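You operate a simulated robot arm through the tools that you are given. There is no shell and no other tool.

You run a simulated robot arm. Do the job below in one go: nothing can be reset, and whatever is moved stays where it is left.

JOB
Clamp the red end stop at 35 cm; park the carriage against it.
Fine: leave the carriage brake on.

Only the result counts: the job must be done as asked and must still hold three seconds after the hand-in. Knocking over, shifting, dropping, spilling or breaking anything else fails it.

ROBOT AND FRAMES
A 7-joint arm with a two-finger parallel gripper, fixed in place. Base frame: the origin is at the foot of the arm, x ahead of it, y to its left, z up; the work surface is at about z = 0.866. Units: m, rad, N and s.
Its first joint turns from -2.897 to 2.897 rad. Payload 3.43 kg.
The TCP is the grasp point between the finger pads, 0.03 m short of the fingertips. In the tool frame z runs along the fingers and y along their closing line. Largest opening 0.094 m; finger width 0.028, thickness 0.01; the body of the gripper, 0.05 by 0.096 m, starts 0.055 m behind the TCP.
Orientation is told as [roll, pitch, yaw] about the base's x, y, z axes, in that order, counted from this pose: with the fingers straight down and closing along the base's y, the tool's x points along the base's -x, its y along +y and its z along -z.

CONTROLS
- The arm moves only by the tool step_arm. Its argument "increments" is a list of rows, each a list of 7 numbers: the turn, a rotation vector about the tool's x, y, z in units of 5 degrees (1.0 is 5 degrees), then the shift along the tool's x, y, z in units of 40 mm (1.0 is 40 mm), then the finger opening in mm, from 0 to 94. In form: [[wx, wy, wz, x, y, z, gripper], ...]. A call has 1 to 20 rows; each row shifts and turns the commanded pose from where the row before left it, along the tool's axes as they then stand. A call with a number of a shift or a turn outside -1 to 1 is refused whole. Rows are played at 5 a second. More than 0.05 m and 0.15 rad between two rows, or a gripper value outside its range, and nothing of the call is played. Where a pose cannot be reached the arm comes as near as it can. A force on the tool above 70 N (or 10 N above the force at the start of the call, whichever is more), or a blocked arm, ends the call early, and 0.2 s more pass. The fingers move at their own pace (about 0.045 m/s each) and stop on an object; they squeeze with about 34 N. The grip force told is the motor's: it shows also when the fingers shut on nothing. Time passes only in rows, and 0.2 s behind the last, so rows that do not move let the fingers close. It gives the time, the measured TCP pose, the force on the tool (base axes), the opening and the grip force at its end, in the units of the frame above (readings bear some noise), with the torque about the TCP (base axes, N m) and any sound that the robot's microphone picked up, and new pictures: "pictures" is both (left out), scene, wrist or none.
- Cameras (640 x 400 px; columns grow to the right, rows downward): "scene" is fixed at [0.0564, 0.6538, 1.6453]; the picture's right is [-0.77, -0.63, 0.00], its down [-0.34, 0.41, -0.85] and it looks along [0.53, -0.65, -0.53] (base axes); focal length 345 px, centre (320, 200). "wrist" rides on the gripper at [0.076, 0.014, -0.103] in the tool frame; the picture's right is [-0.18, 0.98, 0.00], its down [-0.75, -0.14, -0.64] and it looks along [-0.63, -0.12, 0.77] (tool axes); focal length 243 px, centre (320, 200). There is no depth. A picture from a camera that has moved, and an enlarged one, comes with that camera's place and axes in the base frame and with its lens. The place of the scene camera against the robot may be out by one fixed shift of up to 0.012 m in any direction.
- inspect(camera, box): a new picture of the part [left, top, right, bottom] of that camera's present view, enlarged. The clock stands still meanwhile.
- hand_in(): hands the job in; it is judged then, once.

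Nothing tells you positions but the pictures and the camera data. Unless the task says otherwise, let go and move clear before handing in.

The tools are called as a command line: name --pt "numbers of a row" for each row, then --argument value for the rest, lists and objects as JSON in quotes. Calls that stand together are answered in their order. step_arm: Moves the arm, as the interface text tells. Its arguments: {"type":"object","properties":{"increments":{"type":"array","items":{"type":"array","items":{"type":"number"}}},"pictures":{"type":"string","enum":["both","scene","wrist","none"]}},"required":["increments"]} The other tools are called the same way: inspect (camera, box) takes an enlarged picture of a part of a camera's view; hand_in () hands the job in.

At the start:

```text
time_s: 0.0
tool_pos: [0.6187, -0.3002, 1.2949]
ee_rot: [0.002, 0.001, 0.001]
force: [0.6, -0.3, 0.0]
ft_torque: [0.01, 0.0, 0.01]
gripper_width: 0.0937
grasp_force: 0.0
```

scene: 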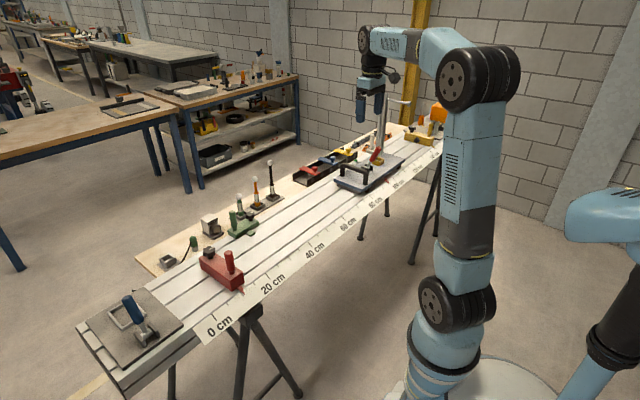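
wrist: 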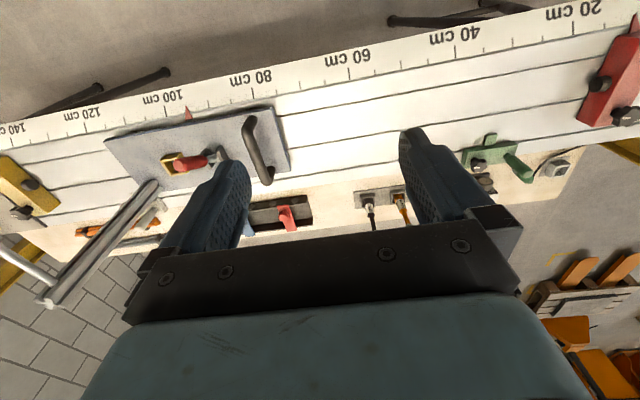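

I see a long rail with a printed scale, a red end stop near 12–15 cm, a grey carriage with a handle near 80–100 cm, and a yellow stop at the far end. I will take enlarged pictures before moving anything.

inspect --camera "scene" --box '[180, 200, 300, 340]'

inspect --camera "scene" --box '[300, 120, 450, 220]'

inspect --camera "wrist" --box '[440, 0, 640, 200]'

inspect --camera "wrist" --box '[100, 60, 320, 220]'

```text
2.86 times, centred on (240, 270) of scene
camera zoom: at [0.0564, 0.6538, 1.6453], right [-0.77, -0.63, 0.0], down [-0.34, 0.41, -0.85], along [0.53, -0.65, -0.53], focal length 986 px, centre (549, 0)
```

zoom: 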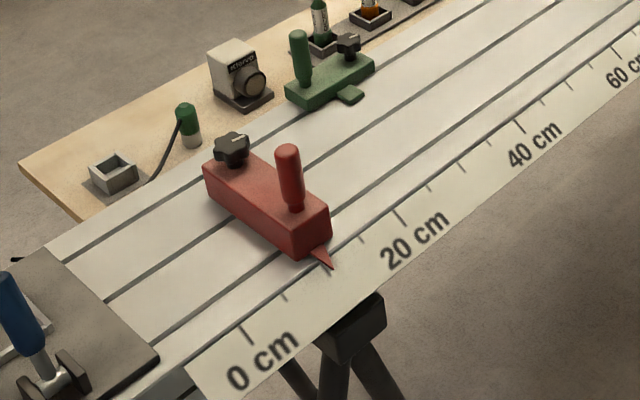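

```text
4.00 times, centred on (375, 170) of scene
camera zoom: at [0.0564, 0.6538, 1.6453], right [-0.77, -0.63, 0.0], down [-0.34, 0.41, -0.85], along [0.53, -0.65, -0.53], focal length 1380 px, centre (100, 320)
```

zoom: 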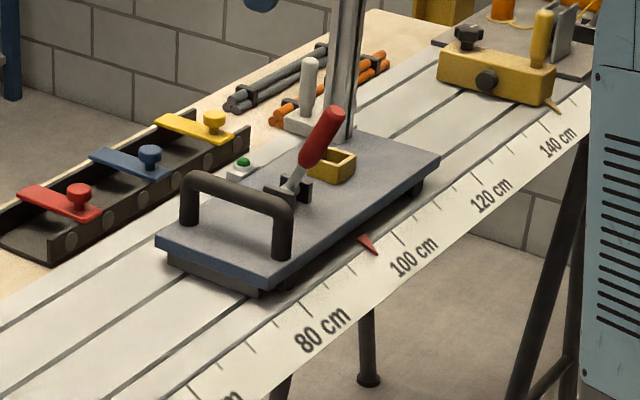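

```text
2.00 times, centred on (540, 100) of wrist
camera zoom: at [0.5427, -0.2845, 1.3972], right [0.18, 0.98, 0.0], down [0.75, -0.14, 0.64], along [0.63, -0.12, -0.77], focal length 485 px, centre (-120, 400)
```

zoom: 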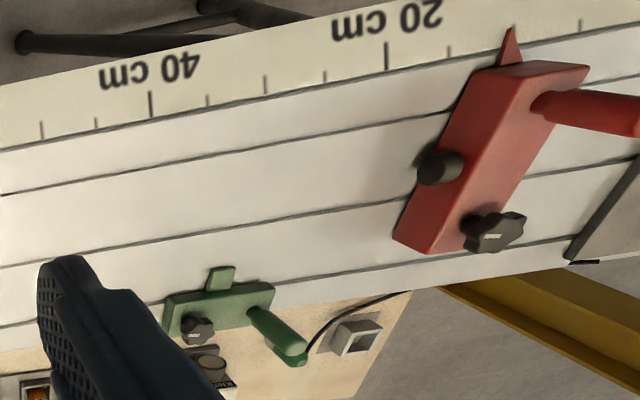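

```text
2.50 times, centred on (210, 140) of wrist
camera zoom: at [0.5427, -0.2845, 1.3972], right [0.18, 0.98, 0.0], down [0.75, -0.14, 0.64], along [0.63, -0.12, -0.77], focal length 606 px, centre (595, 350)
```

zoom: 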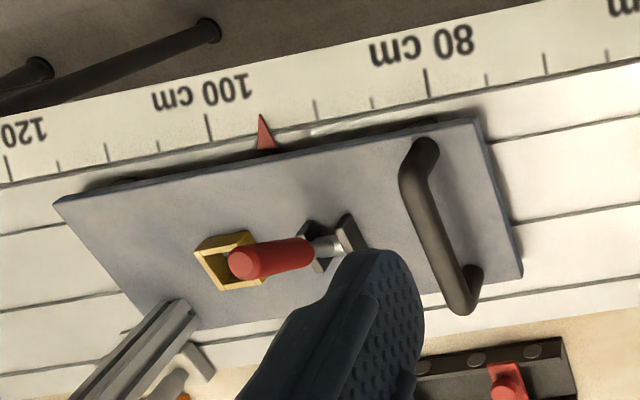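

inspect --camera "scene" --box '[190, 235, 260, 300]'

inspect --camera "scene" --box '[330, 135, 410, 195]'

inspect --camera "scene" --box '[395, 95, 455, 150]'

inspect --camera "scene" --box '[80, 280, 190, 350]'

inspect --camera "scene" --box '[150, 150, 300, 280]'

```text
6.15 times, centred on (225, 268) of scene
camera zoom: at [0.0564, 0.6538, 1.6453], right [-0.77, -0.63, 0.0], down [-0.34, 0.41, -0.85], along [0.53, -0.65, -0.53], focal length 2123 px, centre (905, -215)
```

zoom: 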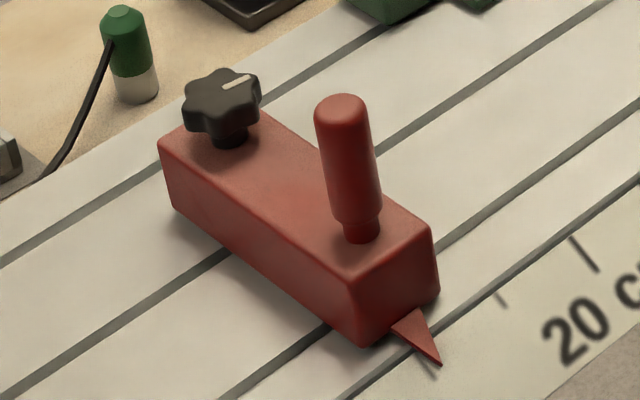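

```text
6.67 times, centred on (370, 165) of scene
camera zoom: at [0.0564, 0.6538, 1.6453], right [-0.77, -0.63, 0.0], down [-0.34, 0.41, -0.85], along [0.53, -0.65, -0.53], focal length 2300 px, centre (-13, 433)
```

zoom: 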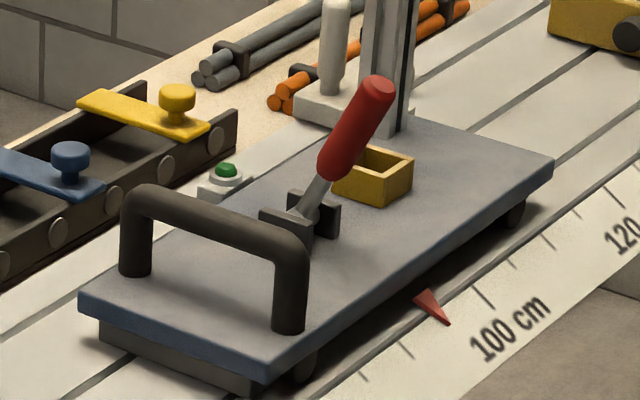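

```text
7.27 times, centred on (425, 122) of scene
camera zoom: at [0.0564, 0.6538, 1.6453], right [-0.77, -0.63, 0.0], down [-0.34, 0.41, -0.85], along [0.53, -0.65, -0.53], focal length 2509 px, centre (-444, 764)
```

zoom: 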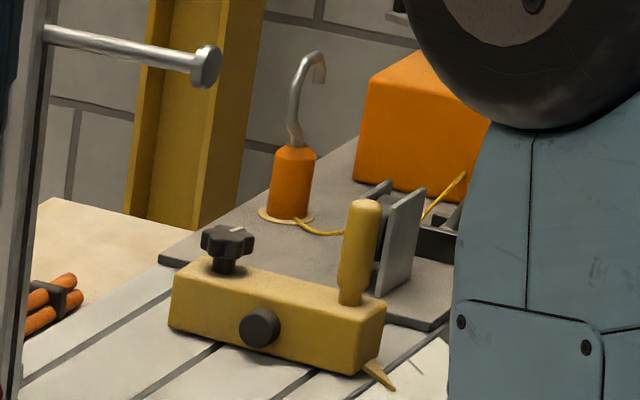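

```text
5.71 times, centred on (135, 315) of scene
camera zoom: at [0.0564, 0.6538, 1.6453], right [-0.77, -0.63, 0.0], down [-0.34, 0.41, -0.85], along [0.53, -0.65, -0.53], focal length 1971 px, centre (1377, -457)
```

zoom: 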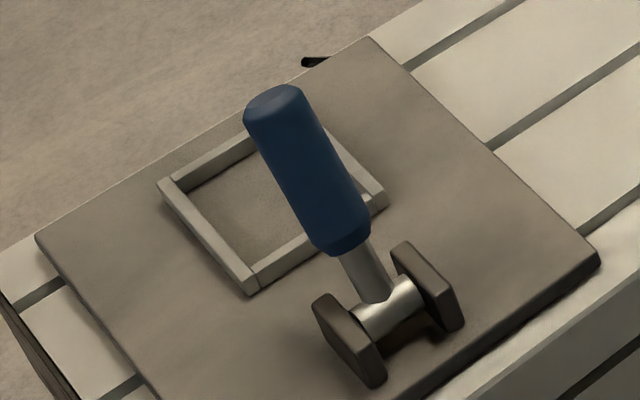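

```text
3.08 times, centred on (225, 215) of scene
camera zoom: at [0.0564, 0.6538, 1.6453], right [-0.77, -0.63, 0.0], down [-0.34, 0.41, -0.85], along [0.53, -0.65, -0.53], focal length 1062 px, centre (612, 154)
```

zoom: 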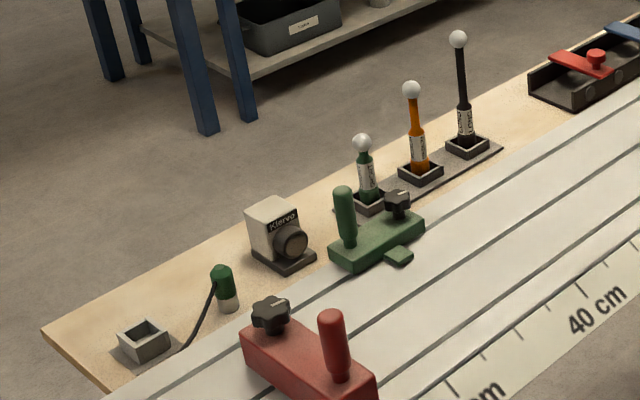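

The scale runs along base −y with its edge near x≈0.68, and roughly y ≈ 0.352 − s; so 35 cm is near y≈0.00. The red stop has a star knob (clamp), a peg and a side bumper, and the carriage has a handle and a red brake lever. I'll move the wrist over the red stop for a closer look.

step_arm --pt "0 0 0 0 1 0 94" --pt "0 0 0 0 1 0 94" --pt "0 0 0 0 1 0 94" --pt "0 0 0 0 1 0 94" --pt "0 0 0 0 1 0 94" --pt "0 0 0 0 1 0 94" --pt "0 0 0 0 1 0 94" --pt "0 0 0 0 1 0 94" --pt "0 0 0 0 1 0 94" --pt "0 0 0 0 1 0 94" --pt "0 0 0 0 1 0 94" --pt "0 0 0 0 1 0 94" --pt "0 0 0 0 0.3 0.5 94" --pt "0 0 0 0 0 0.5 94" --pt "0 0 0 0 0 0 94"

```text
time_s: 3.2
tool_pos: [0.619, 0.1929, 1.2562]
ee_rot: [0.0, 0.001, 0.001]
force: [0.0, 0.3, -0.3]
ft_torque: [0.01, -0.04, -0.01]
gripper_width: 0.0941
grasp_force: 0.2
camera wrist: at [0.5429, 0.2083, 1.3571], right [0.18, 0.98, 0.0], down [0.75, -0.14, 0.64], along [0.63, -0.12, -0.77], focal length 243 px, centre (320, 200)
```

scene: 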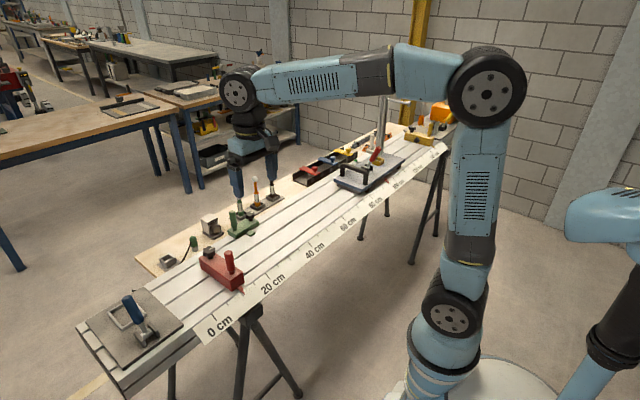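
wrist: 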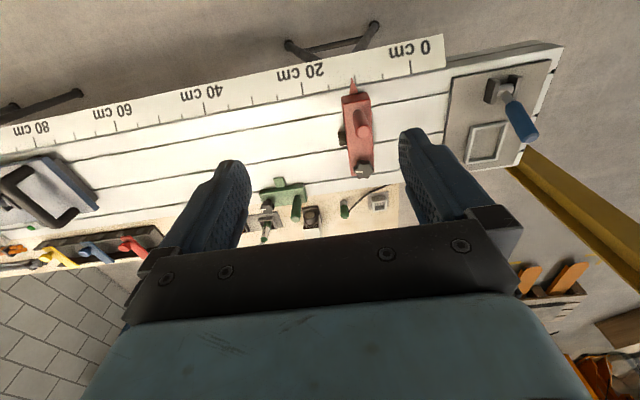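

inspect --camera "wrist" --box '[270, 60, 470, 220]'

inspect --camera "wrist" --box '[320, 70, 400, 190]'

inspect --camera "wrist" --box '[0, 60, 320, 260]'

```text
2.50 times, centred on (370, 140) of wrist
camera zoom: at [0.5429, 0.2083, 1.3571], right [0.18, 0.98, 0.0], down [0.75, -0.14, 0.64], along [0.63, -0.12, -0.77], focal length 606 px, centre (195, 350)
```

zoom: 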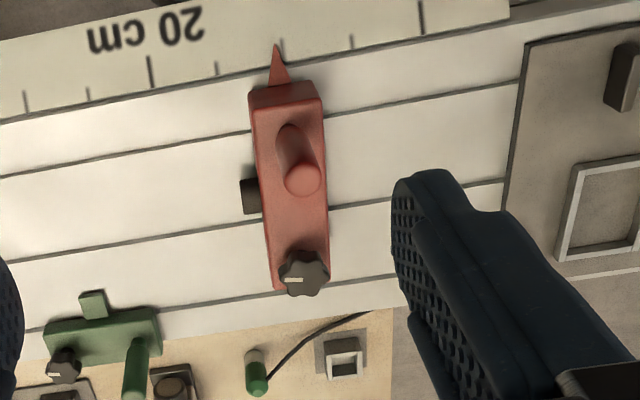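

```text
3.33 times, centred on (360, 130) of wrist
camera zoom: at [0.5429, 0.2083, 1.3571], right [0.18, 0.98, 0.0], down [0.75, -0.14, 0.64], along [0.63, -0.12, -0.77], focal length 809 px, centre (187, 433)
```

zoom: 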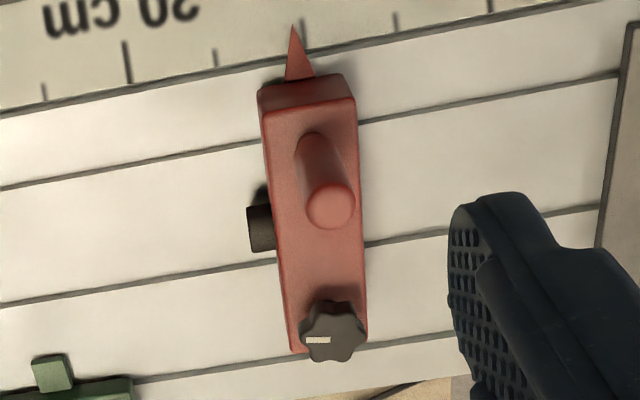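

```text
2.00 times, centred on (160, 160) of wrist
camera zoom: at [0.5429, 0.2083, 1.3571], right [0.18, 0.98, 0.0], down [0.75, -0.14, 0.64], along [0.63, -0.12, -0.77], focal length 485 px, centre (640, 280)
```

zoom: 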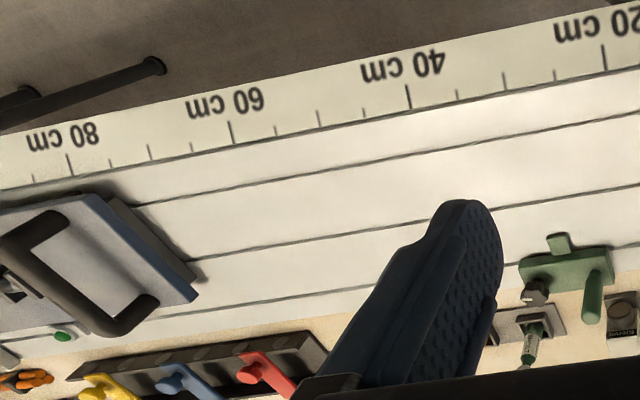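

The red stop's pointer reads about 10.5 cm, with the peg near x≈0.715, and the star knob near x≈0.82, y≈0.246, its white mark pointing to −y. I'll go closer, staying above the peg, to see the knob and any markings.

step_arm --pt "0 0 0 -0.5 0.5 0.8 94" --pt "0 0 0 -0.5 0.5 0.8 94" --pt "0 0 0 -0.5 0.4 0.8 94" --pt "0 0 0 -0.5 0 0.8 94" --pt "0 0 0 0 0 0.3 94" --pt "0 0 0 0 0 0 94"

inspect --camera "wrist" --box '[240, 60, 400, 220]'

inspect --camera "wrist" --box '[280, 140, 370, 220]'

```text
time_s: 4.6
tool_pos: [0.6997, 0.2491, 1.1147]
ee_rot: [0.001, -0.001, 0.001]
force: [0.3, 0.1, 0.1]
ft_torque: [0.0, -0.02, 0.0]
gripper_width: 0.094
grasp_force: 0.0
camera wrist: at [0.6236, 0.2643, 1.216], right [0.18, 0.98, 0.0], down [0.75, -0.14, 0.64], along [0.63, -0.12, -0.77], focal length 243 px, centre (320, 200)
```

scene: 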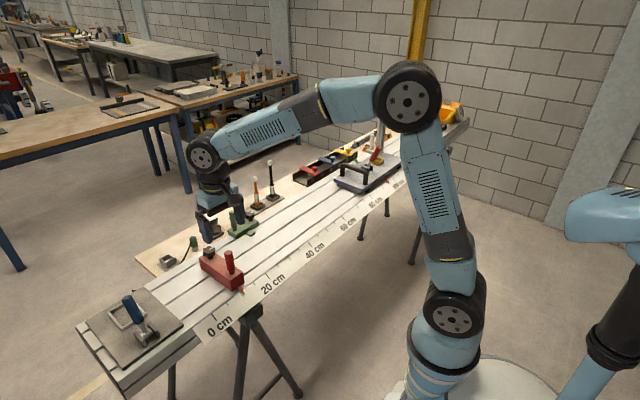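
wrist: 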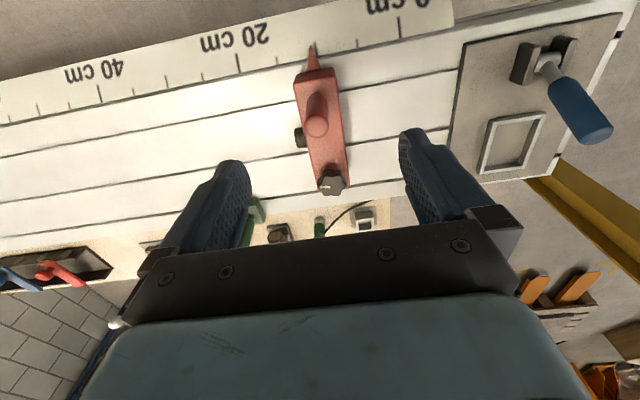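

```text
2.50 times, centred on (320, 140) of wrist
camera zoom: at [0.6236, 0.2643, 1.216], right [0.18, 0.98, 0.0], down [0.75, -0.14, 0.64], along [0.63, -0.12, -0.77], focal length 606 px, centre (320, 350)
```

zoom: 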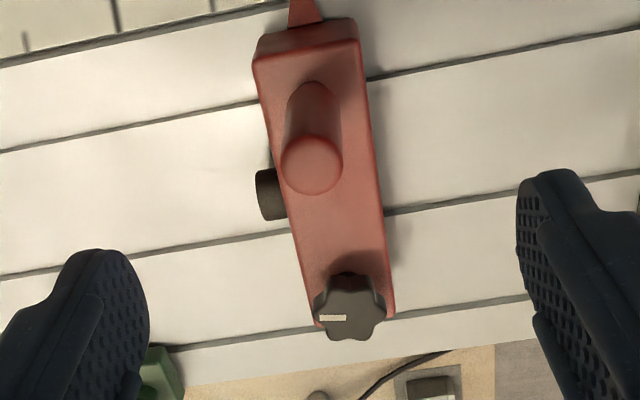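

```text
5.00 times, centred on (325, 180) of wrist
camera zoom: at [0.6236, 0.2643, 1.216], right [0.18, 0.98, 0.0], down [0.75, -0.14, 0.64], along [0.63, -0.12, -0.77], focal length 1213 px, centre (295, 300)
```

zoom: 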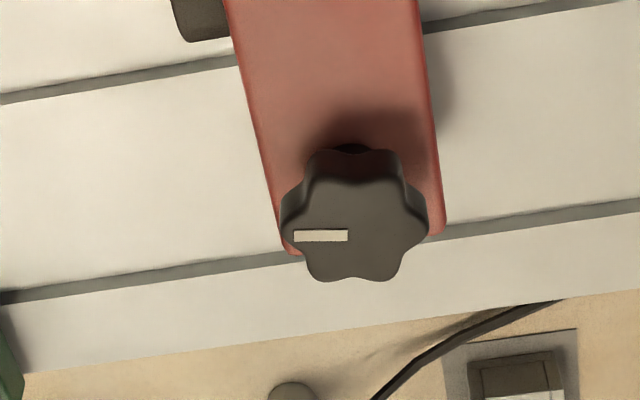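

inspect --camera "scene" --box '[404, 118, 434, 142]'

inspect --camera "scene" --box '[225, 200, 265, 240]'

inspect --camera "scene" --box '[190, 236, 250, 296]'

```text
16.00 times, centred on (419, 130) of scene
camera zoom: at [0.0564, 0.6538, 1.6453], right [-0.77, -0.63, 0.0], down [-0.34, 0.41, -0.85], along [0.53, -0.65, -0.53], focal length 5520 px, centre (-1264, 1320)
```

zoom: 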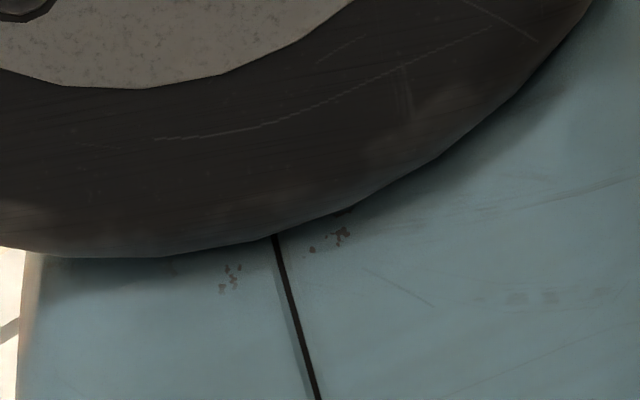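

```text
10.00 times, centred on (245, 220) of scene
camera zoom: at [0.0564, 0.6538, 1.6453], right [-0.77, -0.63, 0.0], down [-0.34, 0.41, -0.85], along [0.53, -0.65, -0.53], focal length 3450 px, centre (1070, 0)
```

zoom: 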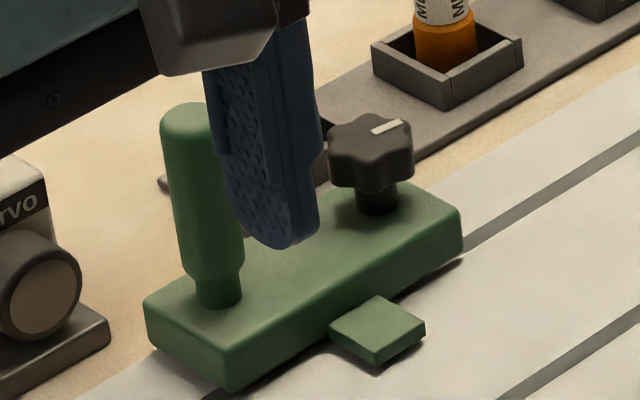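

```text
6.67 times, centred on (220, 266) of scene
camera zoom: at [0.0564, 0.6538, 1.6453], right [-0.77, -0.63, 0.0], down [-0.34, 0.41, -0.85], along [0.53, -0.65, -0.53], focal length 2300 px, centre (987, -240)
```

zoom: 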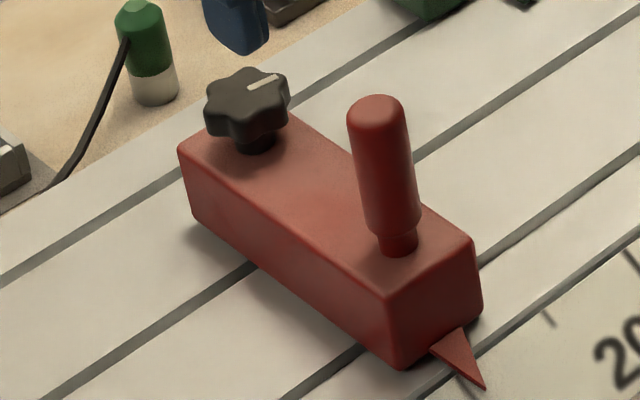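

The green block on the rear edge has a tab that reaches over the rail, and it may lie in the red stop's path at about y≈0.055. I'll look at it from closer before touching anything.

step_arm --pt "0 0 0 0 -0.9 -0.2 94" --pt "0 0 0 0 -0.9 0 94" --pt "0 0 0 0 -0.9 0 94" --pt "0 0 0 0 -0.9 0 94" --pt "0 0 0 -0.5 -0.9 0 94" --pt "0 0 0 0 0 0 94"

inspect --camera "wrist" --box '[240, 60, 440, 220]'

inspect --camera "wrist" --box '[280, 120, 370, 210]'

```text
time_s: 6.0
tool_pos: [0.7196, 0.0692, 1.1222]
ee_rot: [-0.001, -0.001, 0.0]
force: [-0.7, -0.3, 0.5]
ft_torque: [0.01, 0.01, 0.01]
gripper_width: 0.094
grasp_force: 0.2
camera wrist: at [0.6437, 0.0831, 1.2238], right [0.18, 0.98, 0.0], down [0.75, -0.14, 0.64], along [0.63, -0.12, -0.77], focal length 243 px, centre (320, 200)
```

scene: 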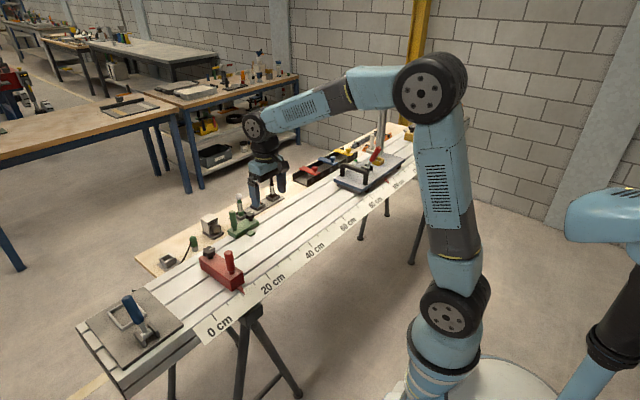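
wrist: 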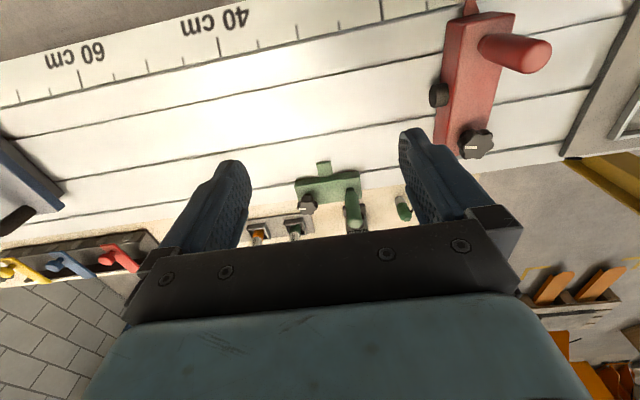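

```text
2.50 times, centred on (340, 140) of wrist
camera zoom: at [0.6437, 0.0831, 1.2238], right [0.18, 0.98, 0.0], down [0.75, -0.14, 0.64], along [0.63, -0.12, -0.77], focal length 606 px, centre (270, 350)
```

zoom: 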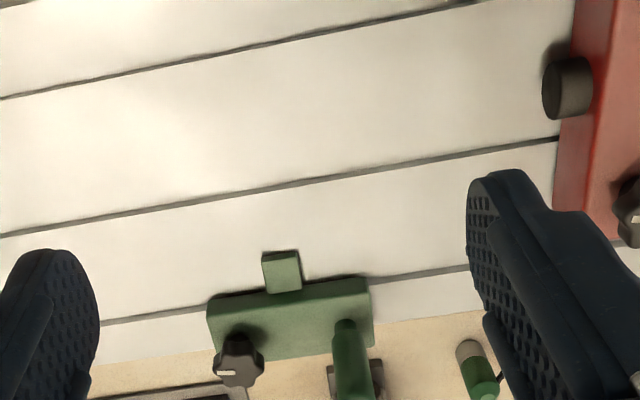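

```text
4.44 times, centred on (325, 165) of wrist
camera zoom: at [0.6437, 0.0831, 1.2238], right [0.18, 0.98, 0.0], down [0.75, -0.14, 0.64], along [0.63, -0.12, -0.77], focal length 1078 px, centre (298, 356)
```

zoom: 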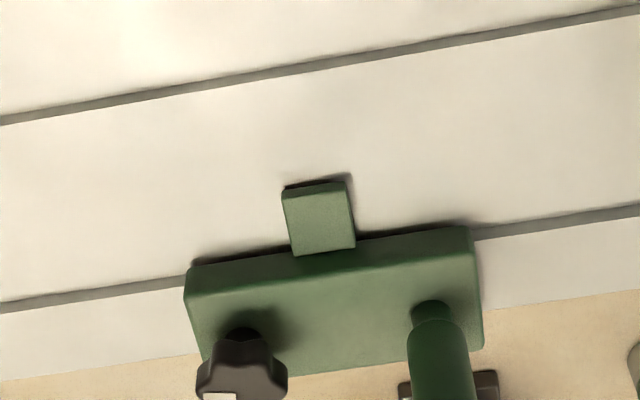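

The tab of the green block and the rear face of the red stop seem to lie at almost the same x (≈0.845–0.85), so I must see whether they clear. I'll turn the wrist so its camera looks along −y in the plane x≈0.847, sighting along both faces.

step_arm --pt "0 0 1 0 0 -0.5 94" --pt "0 0 1 0 0 -0.3 94" --pt "0 0 1 0 0 0 94" --pt "0 0 1 0 0 0 94" --pt "0 0 1 0 0 0 94" --pt "0 0 1 0 0 0 94" --pt "0 0 1 0 0 0 94" --pt "0 0 1 0 0 0 94" --pt "0 0 1 0 0 0 94" --pt "0 0 1 0 0 0 94" --pt "0 0 1 0 0 0 94" --pt "0 0 1 0 0 0 94" --pt "0 0 1 0 0 0 94" --pt "0 0 1 0 0 0 94" --pt "0 0 1 0 0 0 94" --pt "0 0 1 0 0 0 94" --pt "0 0 0 0 0 0 94" --pictures "none"

step_arm --pt "0 0 0 0.785 0.678 0 94" --pt "0 0 0 0.785 0.678 0 94" --pt "0 0 0 0.785 0.678 0 94" --pt "0 0 0 0.785 0.678 0 94" --pt "0 0 0 0.785 0.678 0 94" --pt "0 0 0 0.785 0.678 0 94" --pt "0 0 0 0 0 0 94" --pt "0 0 0 0 0 0 94"

```text
time_s: 9.6
tool_pos: [0.7189, 0.0681, 1.1567]
ee_rot: [0.001, -0.001, -1.399]
force: [0.9, 0.1, 0.0]
ft_torque: [0.01, 0.03, 0.01]
gripper_width: 0.094
grasp_force: 0.0
```

```text
time_s: 11.4
tool_pos: [0.8479, 0.2801, 1.1558]
ee_rot: [0.0, 0.001, -1.396]
force: [0.7, -0.4, 0.6]
ft_torque: [0.0, -0.01, 0.03]
gripper_width: 0.094
grasp_force: 0.1
camera wrist: at [0.8491, 0.3585, 1.2574], right [1.0, -0.01, 0.0], down [-0.01, -0.77, 0.64], along [-0.01, -0.64, -0.77], focal length 243 px, centre (320, 200)
```

scene: 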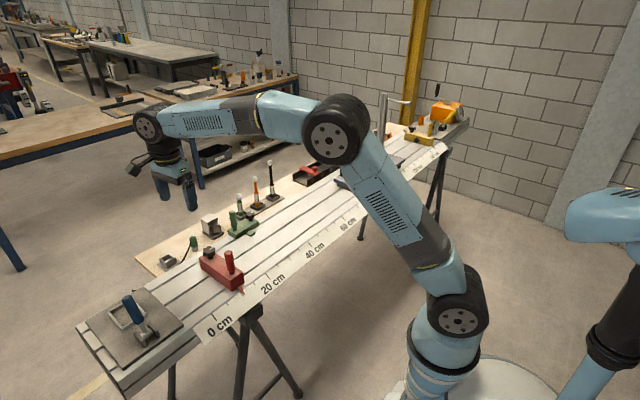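
wrist: 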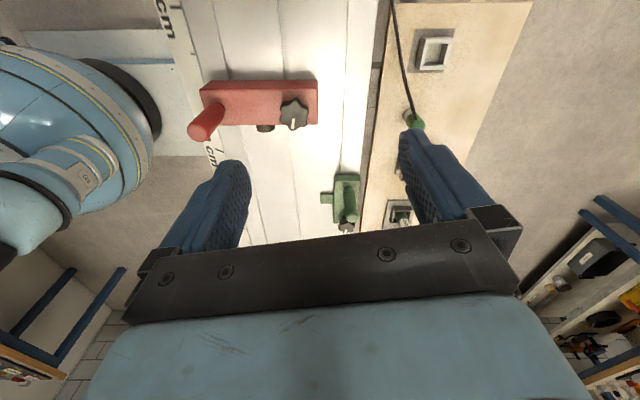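

inspect --camera "wrist" --box '[240, 60, 400, 240]'

inspect --camera "wrist" --box '[270, 70, 350, 140]'

inspect --camera "wrist" --box '[280, 160, 370, 240]'

```text
2.22 times, centred on (320, 150) of wrist
camera zoom: at [0.8491, 0.3585, 1.2574], right [1.0, -0.01, 0.0], down [-0.01, -0.77, 0.64], along [-0.01, -0.64, -0.77], focal length 539 px, centre (320, 311)
```

zoom: 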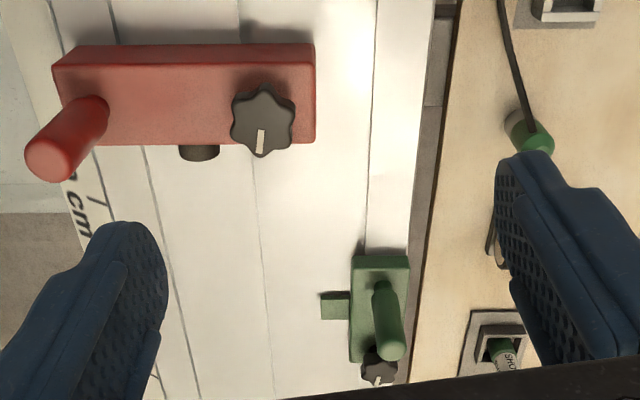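

```text
5.71 times, centred on (310, 105) of wrist
camera zoom: at [0.8491, 0.3585, 1.2574], right [1.0, -0.01, 0.0], down [-0.01, -0.77, 0.64], along [-0.01, -0.64, -0.77], focal length 1386 px, centre (377, 743)
```

zoom: 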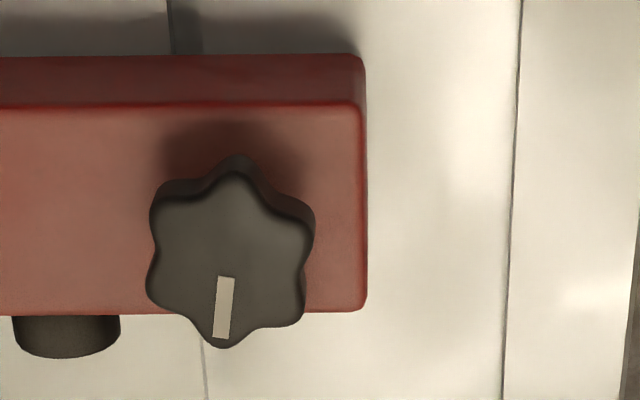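

```text
5.00 times, centred on (325, 200) of wrist
camera zoom: at [0.8491, 0.3585, 1.2574], right [1.0, -0.01, 0.0], down [-0.01, -0.77, 0.64], along [-0.01, -0.64, -0.77], focal length 1213 px, centre (295, 200)
```

zoom: 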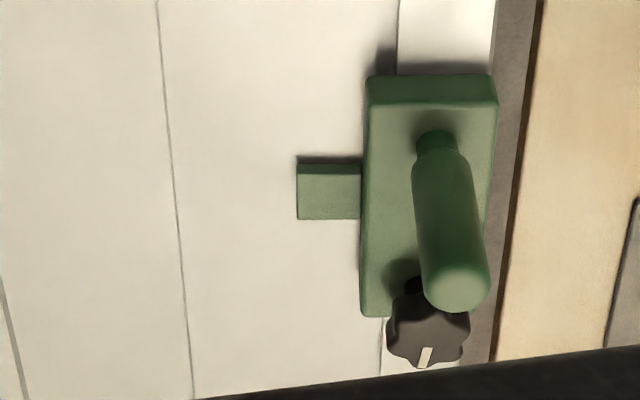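

The red stop's rear face is at x≈0.845, and the tab front at x≈0.8475, so there seems to be roughly 2 mm of clearance; I will pass it in small watched steps. The knob's top centre is about (0.816, 0.245, 0.957), so next I go above it with the fingers across its flats (closing line at ~50°).

step_arm --pt "0 0 -1 0 0 0 94" --pt "0 0 -1 0 0 0 94" --pt "0 0 -1 0 0 0 94" --pt "0 0 -1 0 0 0 94" --pt "0 0 -1 0 0 0 94" --pt "0 0 -1 0 0 0 94" --pt "0 0 -1 0 0 0 94" --pt "0 0 -1 0 0 0 94" --pt "0 0 0 0.025 -0.59 0 94" --pt "0 0 0 0.025 -0.59 0 94" --pt "0 0 0 0 0 0.85 94" --pt "0 0 0 0 0 0.85 94" --pt "0 0 0 0 0 0.85 94" --pt "0 0 0 0 0 0.85 94" --pt "0 0 0 0 0 0 94" --pt "0 0 0 0 0 0 94"

inspect --camera "wrist" --box '[230, 100, 410, 240]'

inspect --camera "scene" --box '[170, 190, 270, 300]'

```text
time_s: 14.8
tool_pos: [0.8141, 0.2467, 1.0196]
ee_rot: [0.0, -0.001, -0.698]
force: [0.0, -0.6, 0.3]
ft_torque: [0.01, 0.0, -0.03]
gripper_width: 0.0942
grasp_force: 0.0
camera wrist: at [0.7654, 0.3075, 1.1206], right [0.77, 0.63, 0.0], down [0.49, -0.59, 0.64], along [0.41, -0.5, -0.77], focal length 243 px, centre (320, 200)
```

scene: 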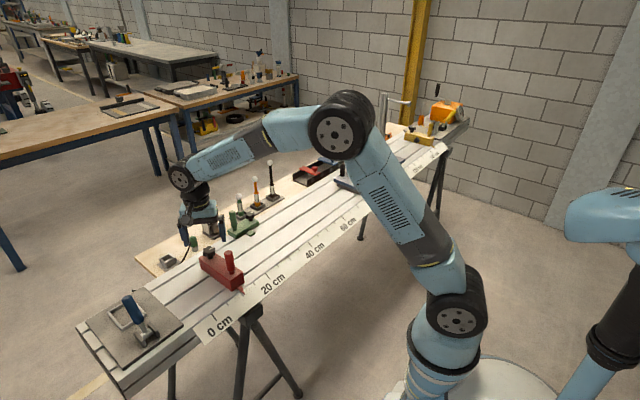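
wrist: 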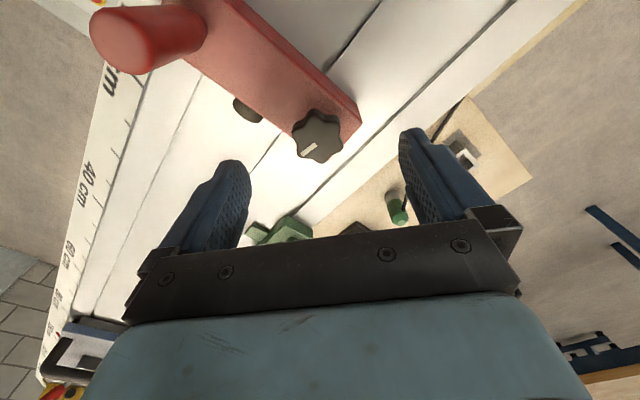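

```text
2.86 times, centred on (320, 170) of wrist
camera zoom: at [0.7654, 0.3075, 1.1206], right [0.77, 0.63, 0.0], down [0.49, -0.59, 0.64], along [0.41, -0.5, -0.77], focal length 693 px, centre (320, 286)
```

zoom: 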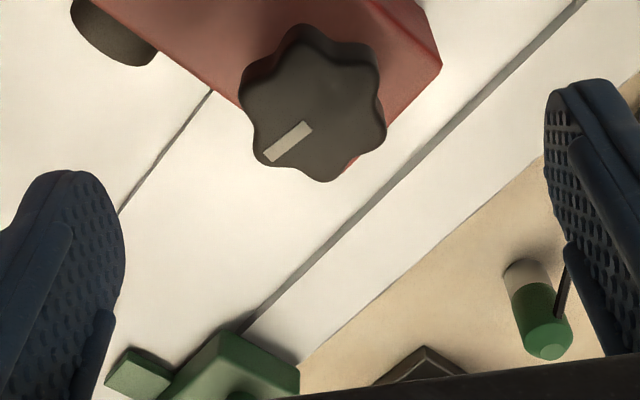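

```text
3.64 times, centred on (220, 245) of scene
camera zoom: at [0.0564, 0.6538, 1.6453], right [-0.77, -0.63, 0.0], down [-0.34, 0.41, -0.85], along [0.53, -0.65, -0.53], focal length 1254 px, centre (684, 36)
```

zoom: 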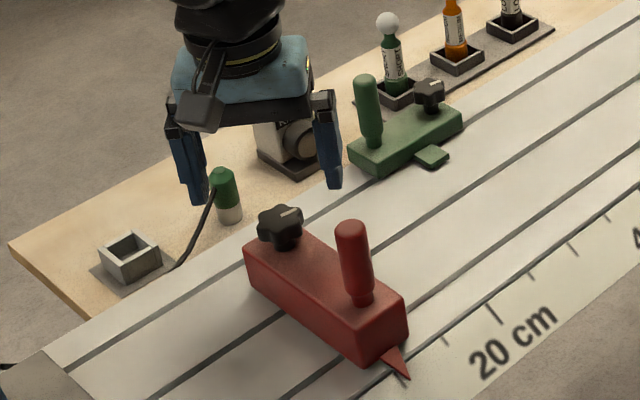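

The knob is centred between the fingers within a couple of millimetres, its mark at about −100° in the base frame. I'll correct slightly, go down to TCP z≈0.962 (fingertips just above the stop's body) and close on the knob.

step_arm --pt "0 0 0 -0.07 -0.03 0.5 94" --pt "0 0 0 0 0 0.5 94" --pt "0 0 0 0 0 0.44 94" --pt "0 0 0 0 0 0 94" --pictures "both"

inspect --camera "scene" --box '[170, 210, 260, 300]'

inspect --camera "wrist" --box '[220, 80, 420, 240]'

```text
time_s: 15.8
tool_pos: [0.8163, 0.2452, 0.9622]
ee_rot: [-0.001, 0.001, -0.698]
force: [-0.9, 0.3, -0.5]
ft_torque: [0.0, 0.0, -0.01]
gripper_width: 0.0941
grasp_force: 0.0
camera wrist: at [0.7666, 0.3055, 1.0635], right [0.77, 0.63, 0.0], down [0.49, -0.59, 0.64], along [0.41, -0.5, -0.77], focal length 243 px, centre (320, 200)
```

scene: 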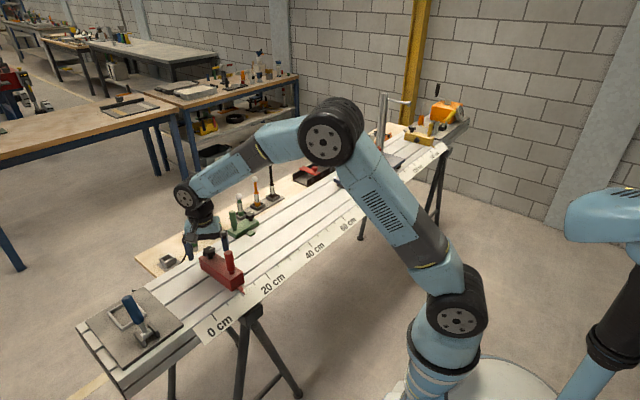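
wrist: 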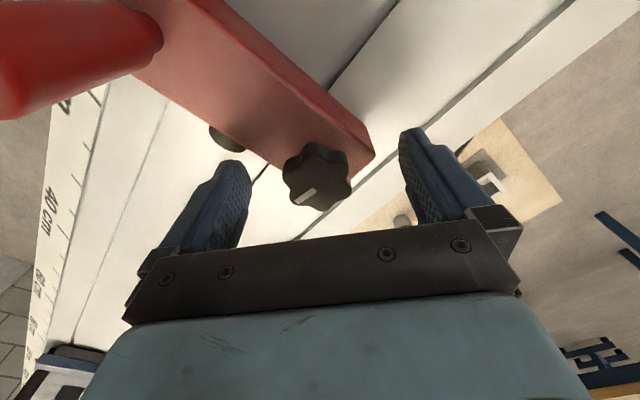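

```text
4.44 times, centred on (215, 255) of scene
camera zoom: at [0.0564, 0.6538, 1.6453], right [-0.77, -0.63, 0.0], down [-0.34, 0.41, -0.85], along [0.53, -0.65, -0.53], focal length 1533 px, centre (787, -44)
```

zoom: 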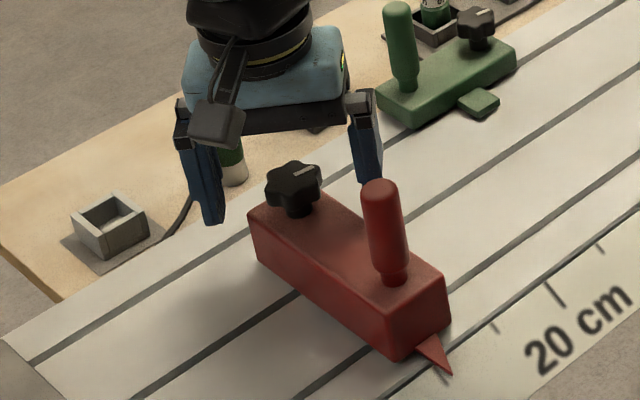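

```text
2.50 times, centred on (320, 160) of wrist
camera zoom: at [0.7666, 0.3055, 1.0635], right [0.77, 0.63, 0.0], down [0.49, -0.59, 0.64], along [0.41, -0.5, -0.77], focal length 606 px, centre (320, 300)
```

zoom: 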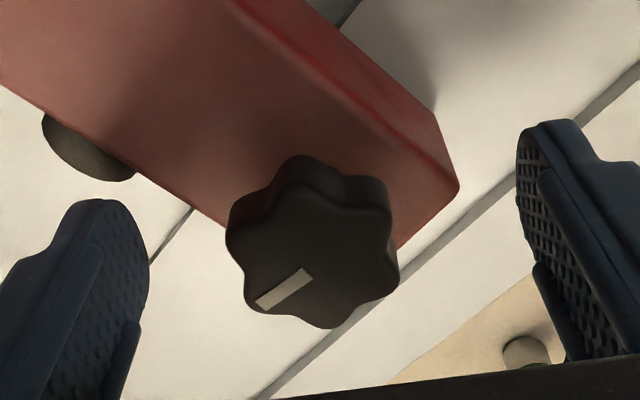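

The knob sits centred at about (0.815, 0.245) between the fingers; I close on it now.

step_arm --pt "0 0 0 0 0 0 20" --pt "0 0 0 0 0 0 20" --pt "0 0 0 0 0 0 20" --pt "0 0 0 0 0 0 20" --pt "0 0 0 0 0 0 20" --pt "0 0 0 0 0 0 20"

inspect --camera "wrist" --box '[220, 80, 420, 240]'

inspect --camera "scene" --box '[170, 210, 260, 300]'

```text
time_s: 17.2
tool_pos: [0.8161, 0.2433, 0.963]
ee_rot: [-0.001, 0.003, -0.7]
force: [-13.4, -11.1, -2.3]
ft_torque: [-0.24, 0.23, 0.01]
gripper_width: 0.0391
grasp_force: 45.1
camera wrist: at [0.7661, 0.3046, 1.0638], right [0.77, 0.63, 0.0], down [0.49, -0.59, 0.64], along [0.41, -0.5, -0.77], focal length 243 px, centre (320, 200)
```

scene: 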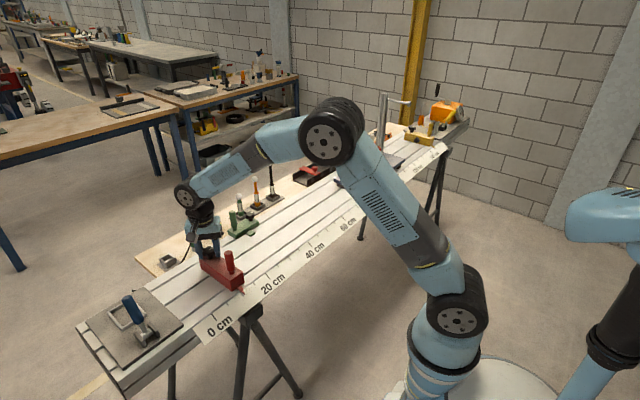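
wrist: 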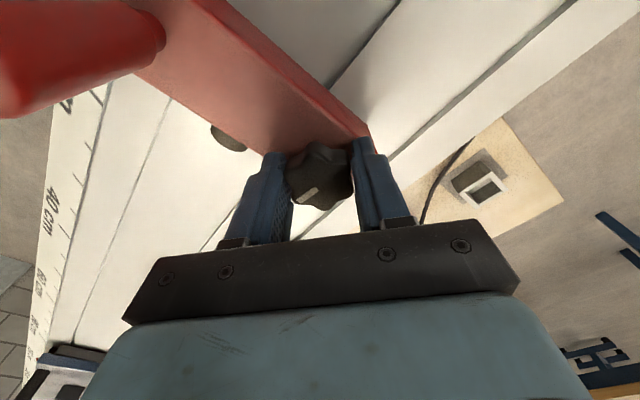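

```text
2.50 times, centred on (320, 160) of wrist
camera zoom: at [0.7661, 0.3046, 1.0638], right [0.77, 0.63, 0.0], down [0.49, -0.59, 0.64], along [0.41, -0.5, -0.77], focal length 606 px, centre (320, 300)
```

zoom: 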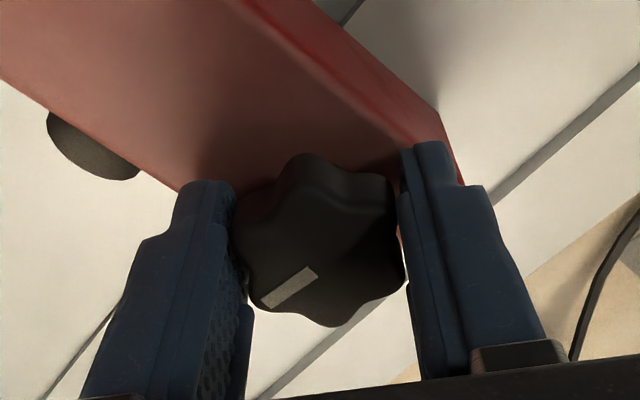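

```text
4.44 times, centred on (215, 255) of scene
camera zoom: at [0.0564, 0.6538, 1.6453], right [-0.77, -0.63, 0.0], down [-0.34, 0.41, -0.85], along [0.53, -0.65, -0.53], focal length 1533 px, centre (787, -44)
```

zoom: 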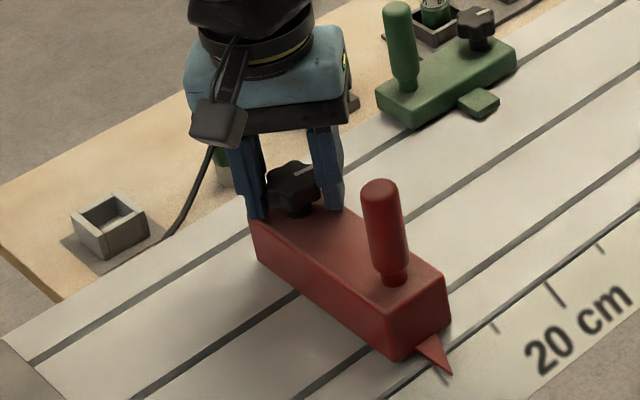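

Gripped at 39 mm opening, with a slight sideways load, so I shift a little to centre it. Then I try turning counter-clockwise (seen from above) by 20° and watch the mark and torque.

step_arm --pt "0 0 0 0 -0.02 0 20" --pt "0 0 -0.5 0 0 0 20" --pt "0 0 -0.5 0 0 0 20" --pt "0 0 -1 0 0 0 20" --pt "0 0 -1 0 0 0 20" --pt "0 0 -1 0 0 0 20" --pt "0 0 0 0 0 0 20"

inspect --camera "wrist" --box '[220, 80, 420, 240]'

inspect --camera "scene" --box '[170, 210, 260, 300]'

```text
time_s: 18.8
tool_pos: [0.8151, 0.2435, 0.9615]
ee_rot: [0.001, -0.001, -0.348]
force: [-14.4, -11.6, -4.8]
ft_torque: [-0.18, 0.46, 0.0]
gripper_width: 0.0391
grasp_force: 44.9
camera wrist: at [0.7483, 0.284, 1.0638], right [0.51, 0.86, 0.0], down [0.66, -0.39, 0.64], along [0.55, -0.33, -0.77], focal length 243 px, centre (320, 200)
```

scene: 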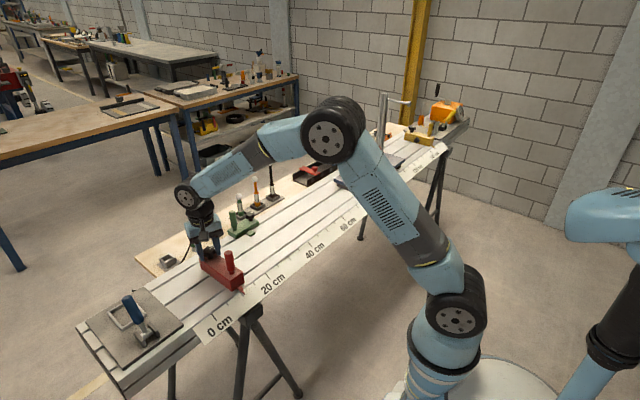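
wrist: 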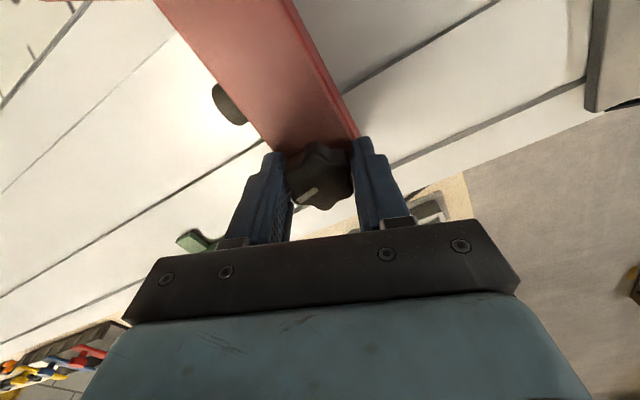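

```text
2.50 times, centred on (320, 160) of wrist
camera zoom: at [0.7483, 0.284, 1.0638], right [0.51, 0.86, 0.0], down [0.66, -0.39, 0.64], along [0.55, -0.33, -0.77], focal length 606 px, centre (320, 300)
```

zoom: 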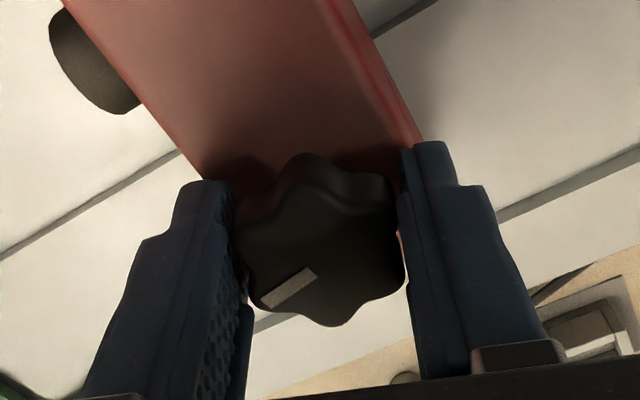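

```text
4.44 times, centred on (215, 255) of scene
camera zoom: at [0.0564, 0.6538, 1.6453], right [-0.77, -0.63, 0.0], down [-0.34, 0.41, -0.85], along [0.53, -0.65, -0.53], focal length 1533 px, centre (787, -44)
```

zoom: 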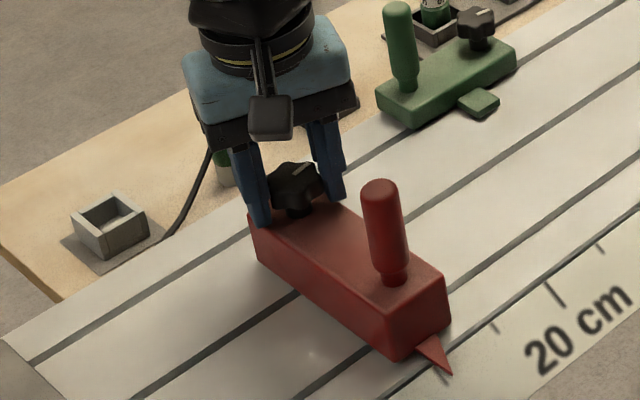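

The knob turns with the fingers and there is almost no torque. I continue counter-clockwise to about 90° in total.

step_arm --pt "0 0 -1 0 0 0 20" --pt "0 0 -1 0 0 0 20" --pt "0 0 -1 0 0 0 20" --pt "0 0 -1 0 0 0 20" --pt "0 0 -1 0 0 0 20" --pt "0 0 -1 0 0 0 20" --pt "0 0 -1 0 0 0 20" --pt "0 0 0 0 0 0 20" --pictures "wrist"

inspect --camera "wrist" --box '[220, 80, 420, 240]'

inspect --camera "scene" --box '[170, 210, 260, 300]'

```text
time_s: 20.6
tool_pos: [0.8147, 0.2457, 0.9614]
ee_rot: [0.001, 0.0, 0.262]
force: [-2.4, 2.5, 3.0]
ft_torque: [0.2, 0.01, -0.02]
gripper_width: 0.0392
grasp_force: 44.9
camera wrist: at [0.7377, 0.239, 1.0638], right [-0.08, 1.0, 0.0], down [0.76, 0.06, 0.64], along [0.64, 0.05, -0.77], focal length 243 px, centre (320, 200)
```

wrist: 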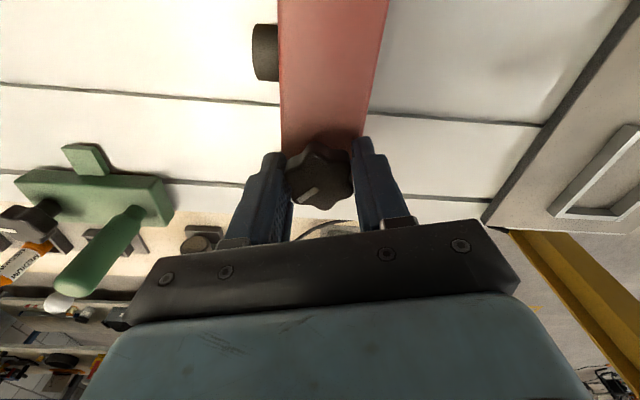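

```text
2.50 times, centred on (320, 160) of wrist
camera zoom: at [0.7377, 0.239, 1.0638], right [-0.08, 1.0, 0.0], down [0.76, 0.06, 0.64], along [0.64, 0.05, -0.77], focal length 606 px, centre (320, 300)
```

zoom: 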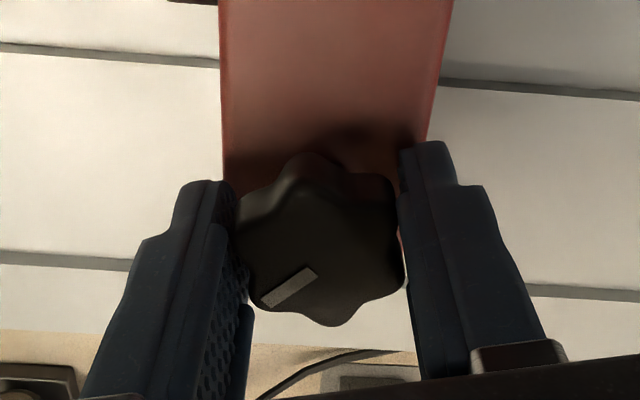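

```text
4.44 times, centred on (215, 255) of scene
camera zoom: at [0.0564, 0.6538, 1.6453], right [-0.77, -0.63, 0.0], down [-0.34, 0.41, -0.85], along [0.53, -0.65, -0.53], focal length 1533 px, centre (787, -44)
```

zoom: 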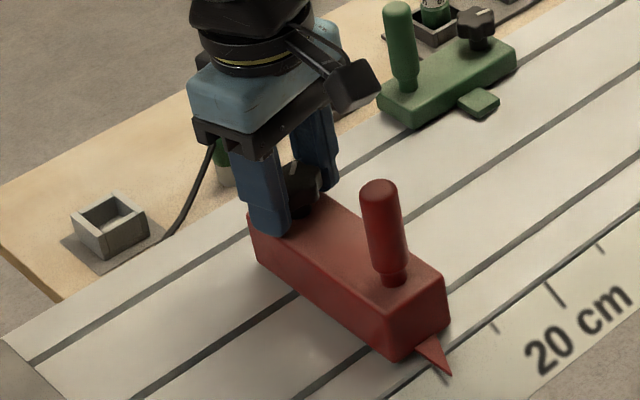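

The sideways forces dropped as the knob turned. I continue to about 100° total, then test a small push along −y.

step_arm --pt "0 0 -1 0 0 0 20" --pt "0 0 -1 0 0 0 20" --pt "0 0 -1 0 0 0 20" --pt "0 0 -1 0 0 0 20" --pt "0 0 -1 0 0 0 20" --pt "0 0 -1 0 0 0 20" --pt "0 0 -1 0 0 0 20" --pt "0 0 0 0 0 0 20" --pictures "wrist"

inspect --camera "wrist" --box '[220, 80, 420, 240]'

```text
time_s: 22.4
tool_pos: [0.8158, 0.2432, 0.9632]
ee_rot: [0.001, 0.0, 0.872]
force: [-1.9, -2.6, 3.9]
ft_torque: [-0.14, 0.16, -0.03]
gripper_width: 0.0392
grasp_force: 44.9
camera wrist: at [0.7552, 0.1953, 1.0638], right [-0.64, 0.77, 0.0], down [0.59, 0.49, 0.64], along [0.5, 0.41, -0.77], focal length 243 px, centre (320, 200)
```

wrist: 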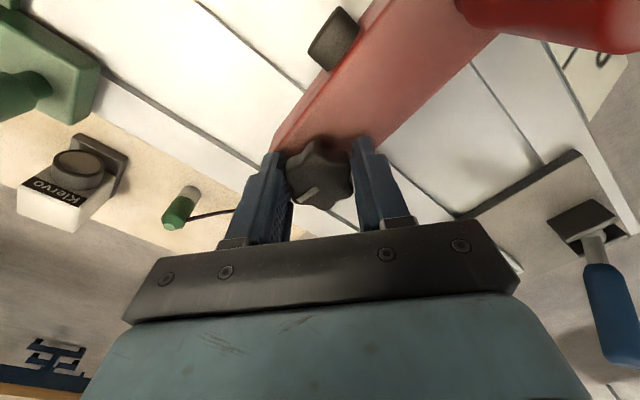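

```text
2.50 times, centred on (320, 160) of wrist
camera zoom: at [0.7552, 0.1953, 1.0638], right [-0.64, 0.77, 0.0], down [0.59, 0.49, 0.64], along [0.5, 0.41, -0.77], focal length 606 px, centre (320, 300)
```

zoom: 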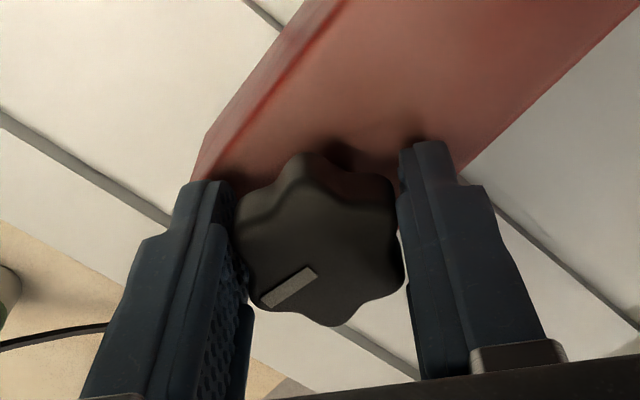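

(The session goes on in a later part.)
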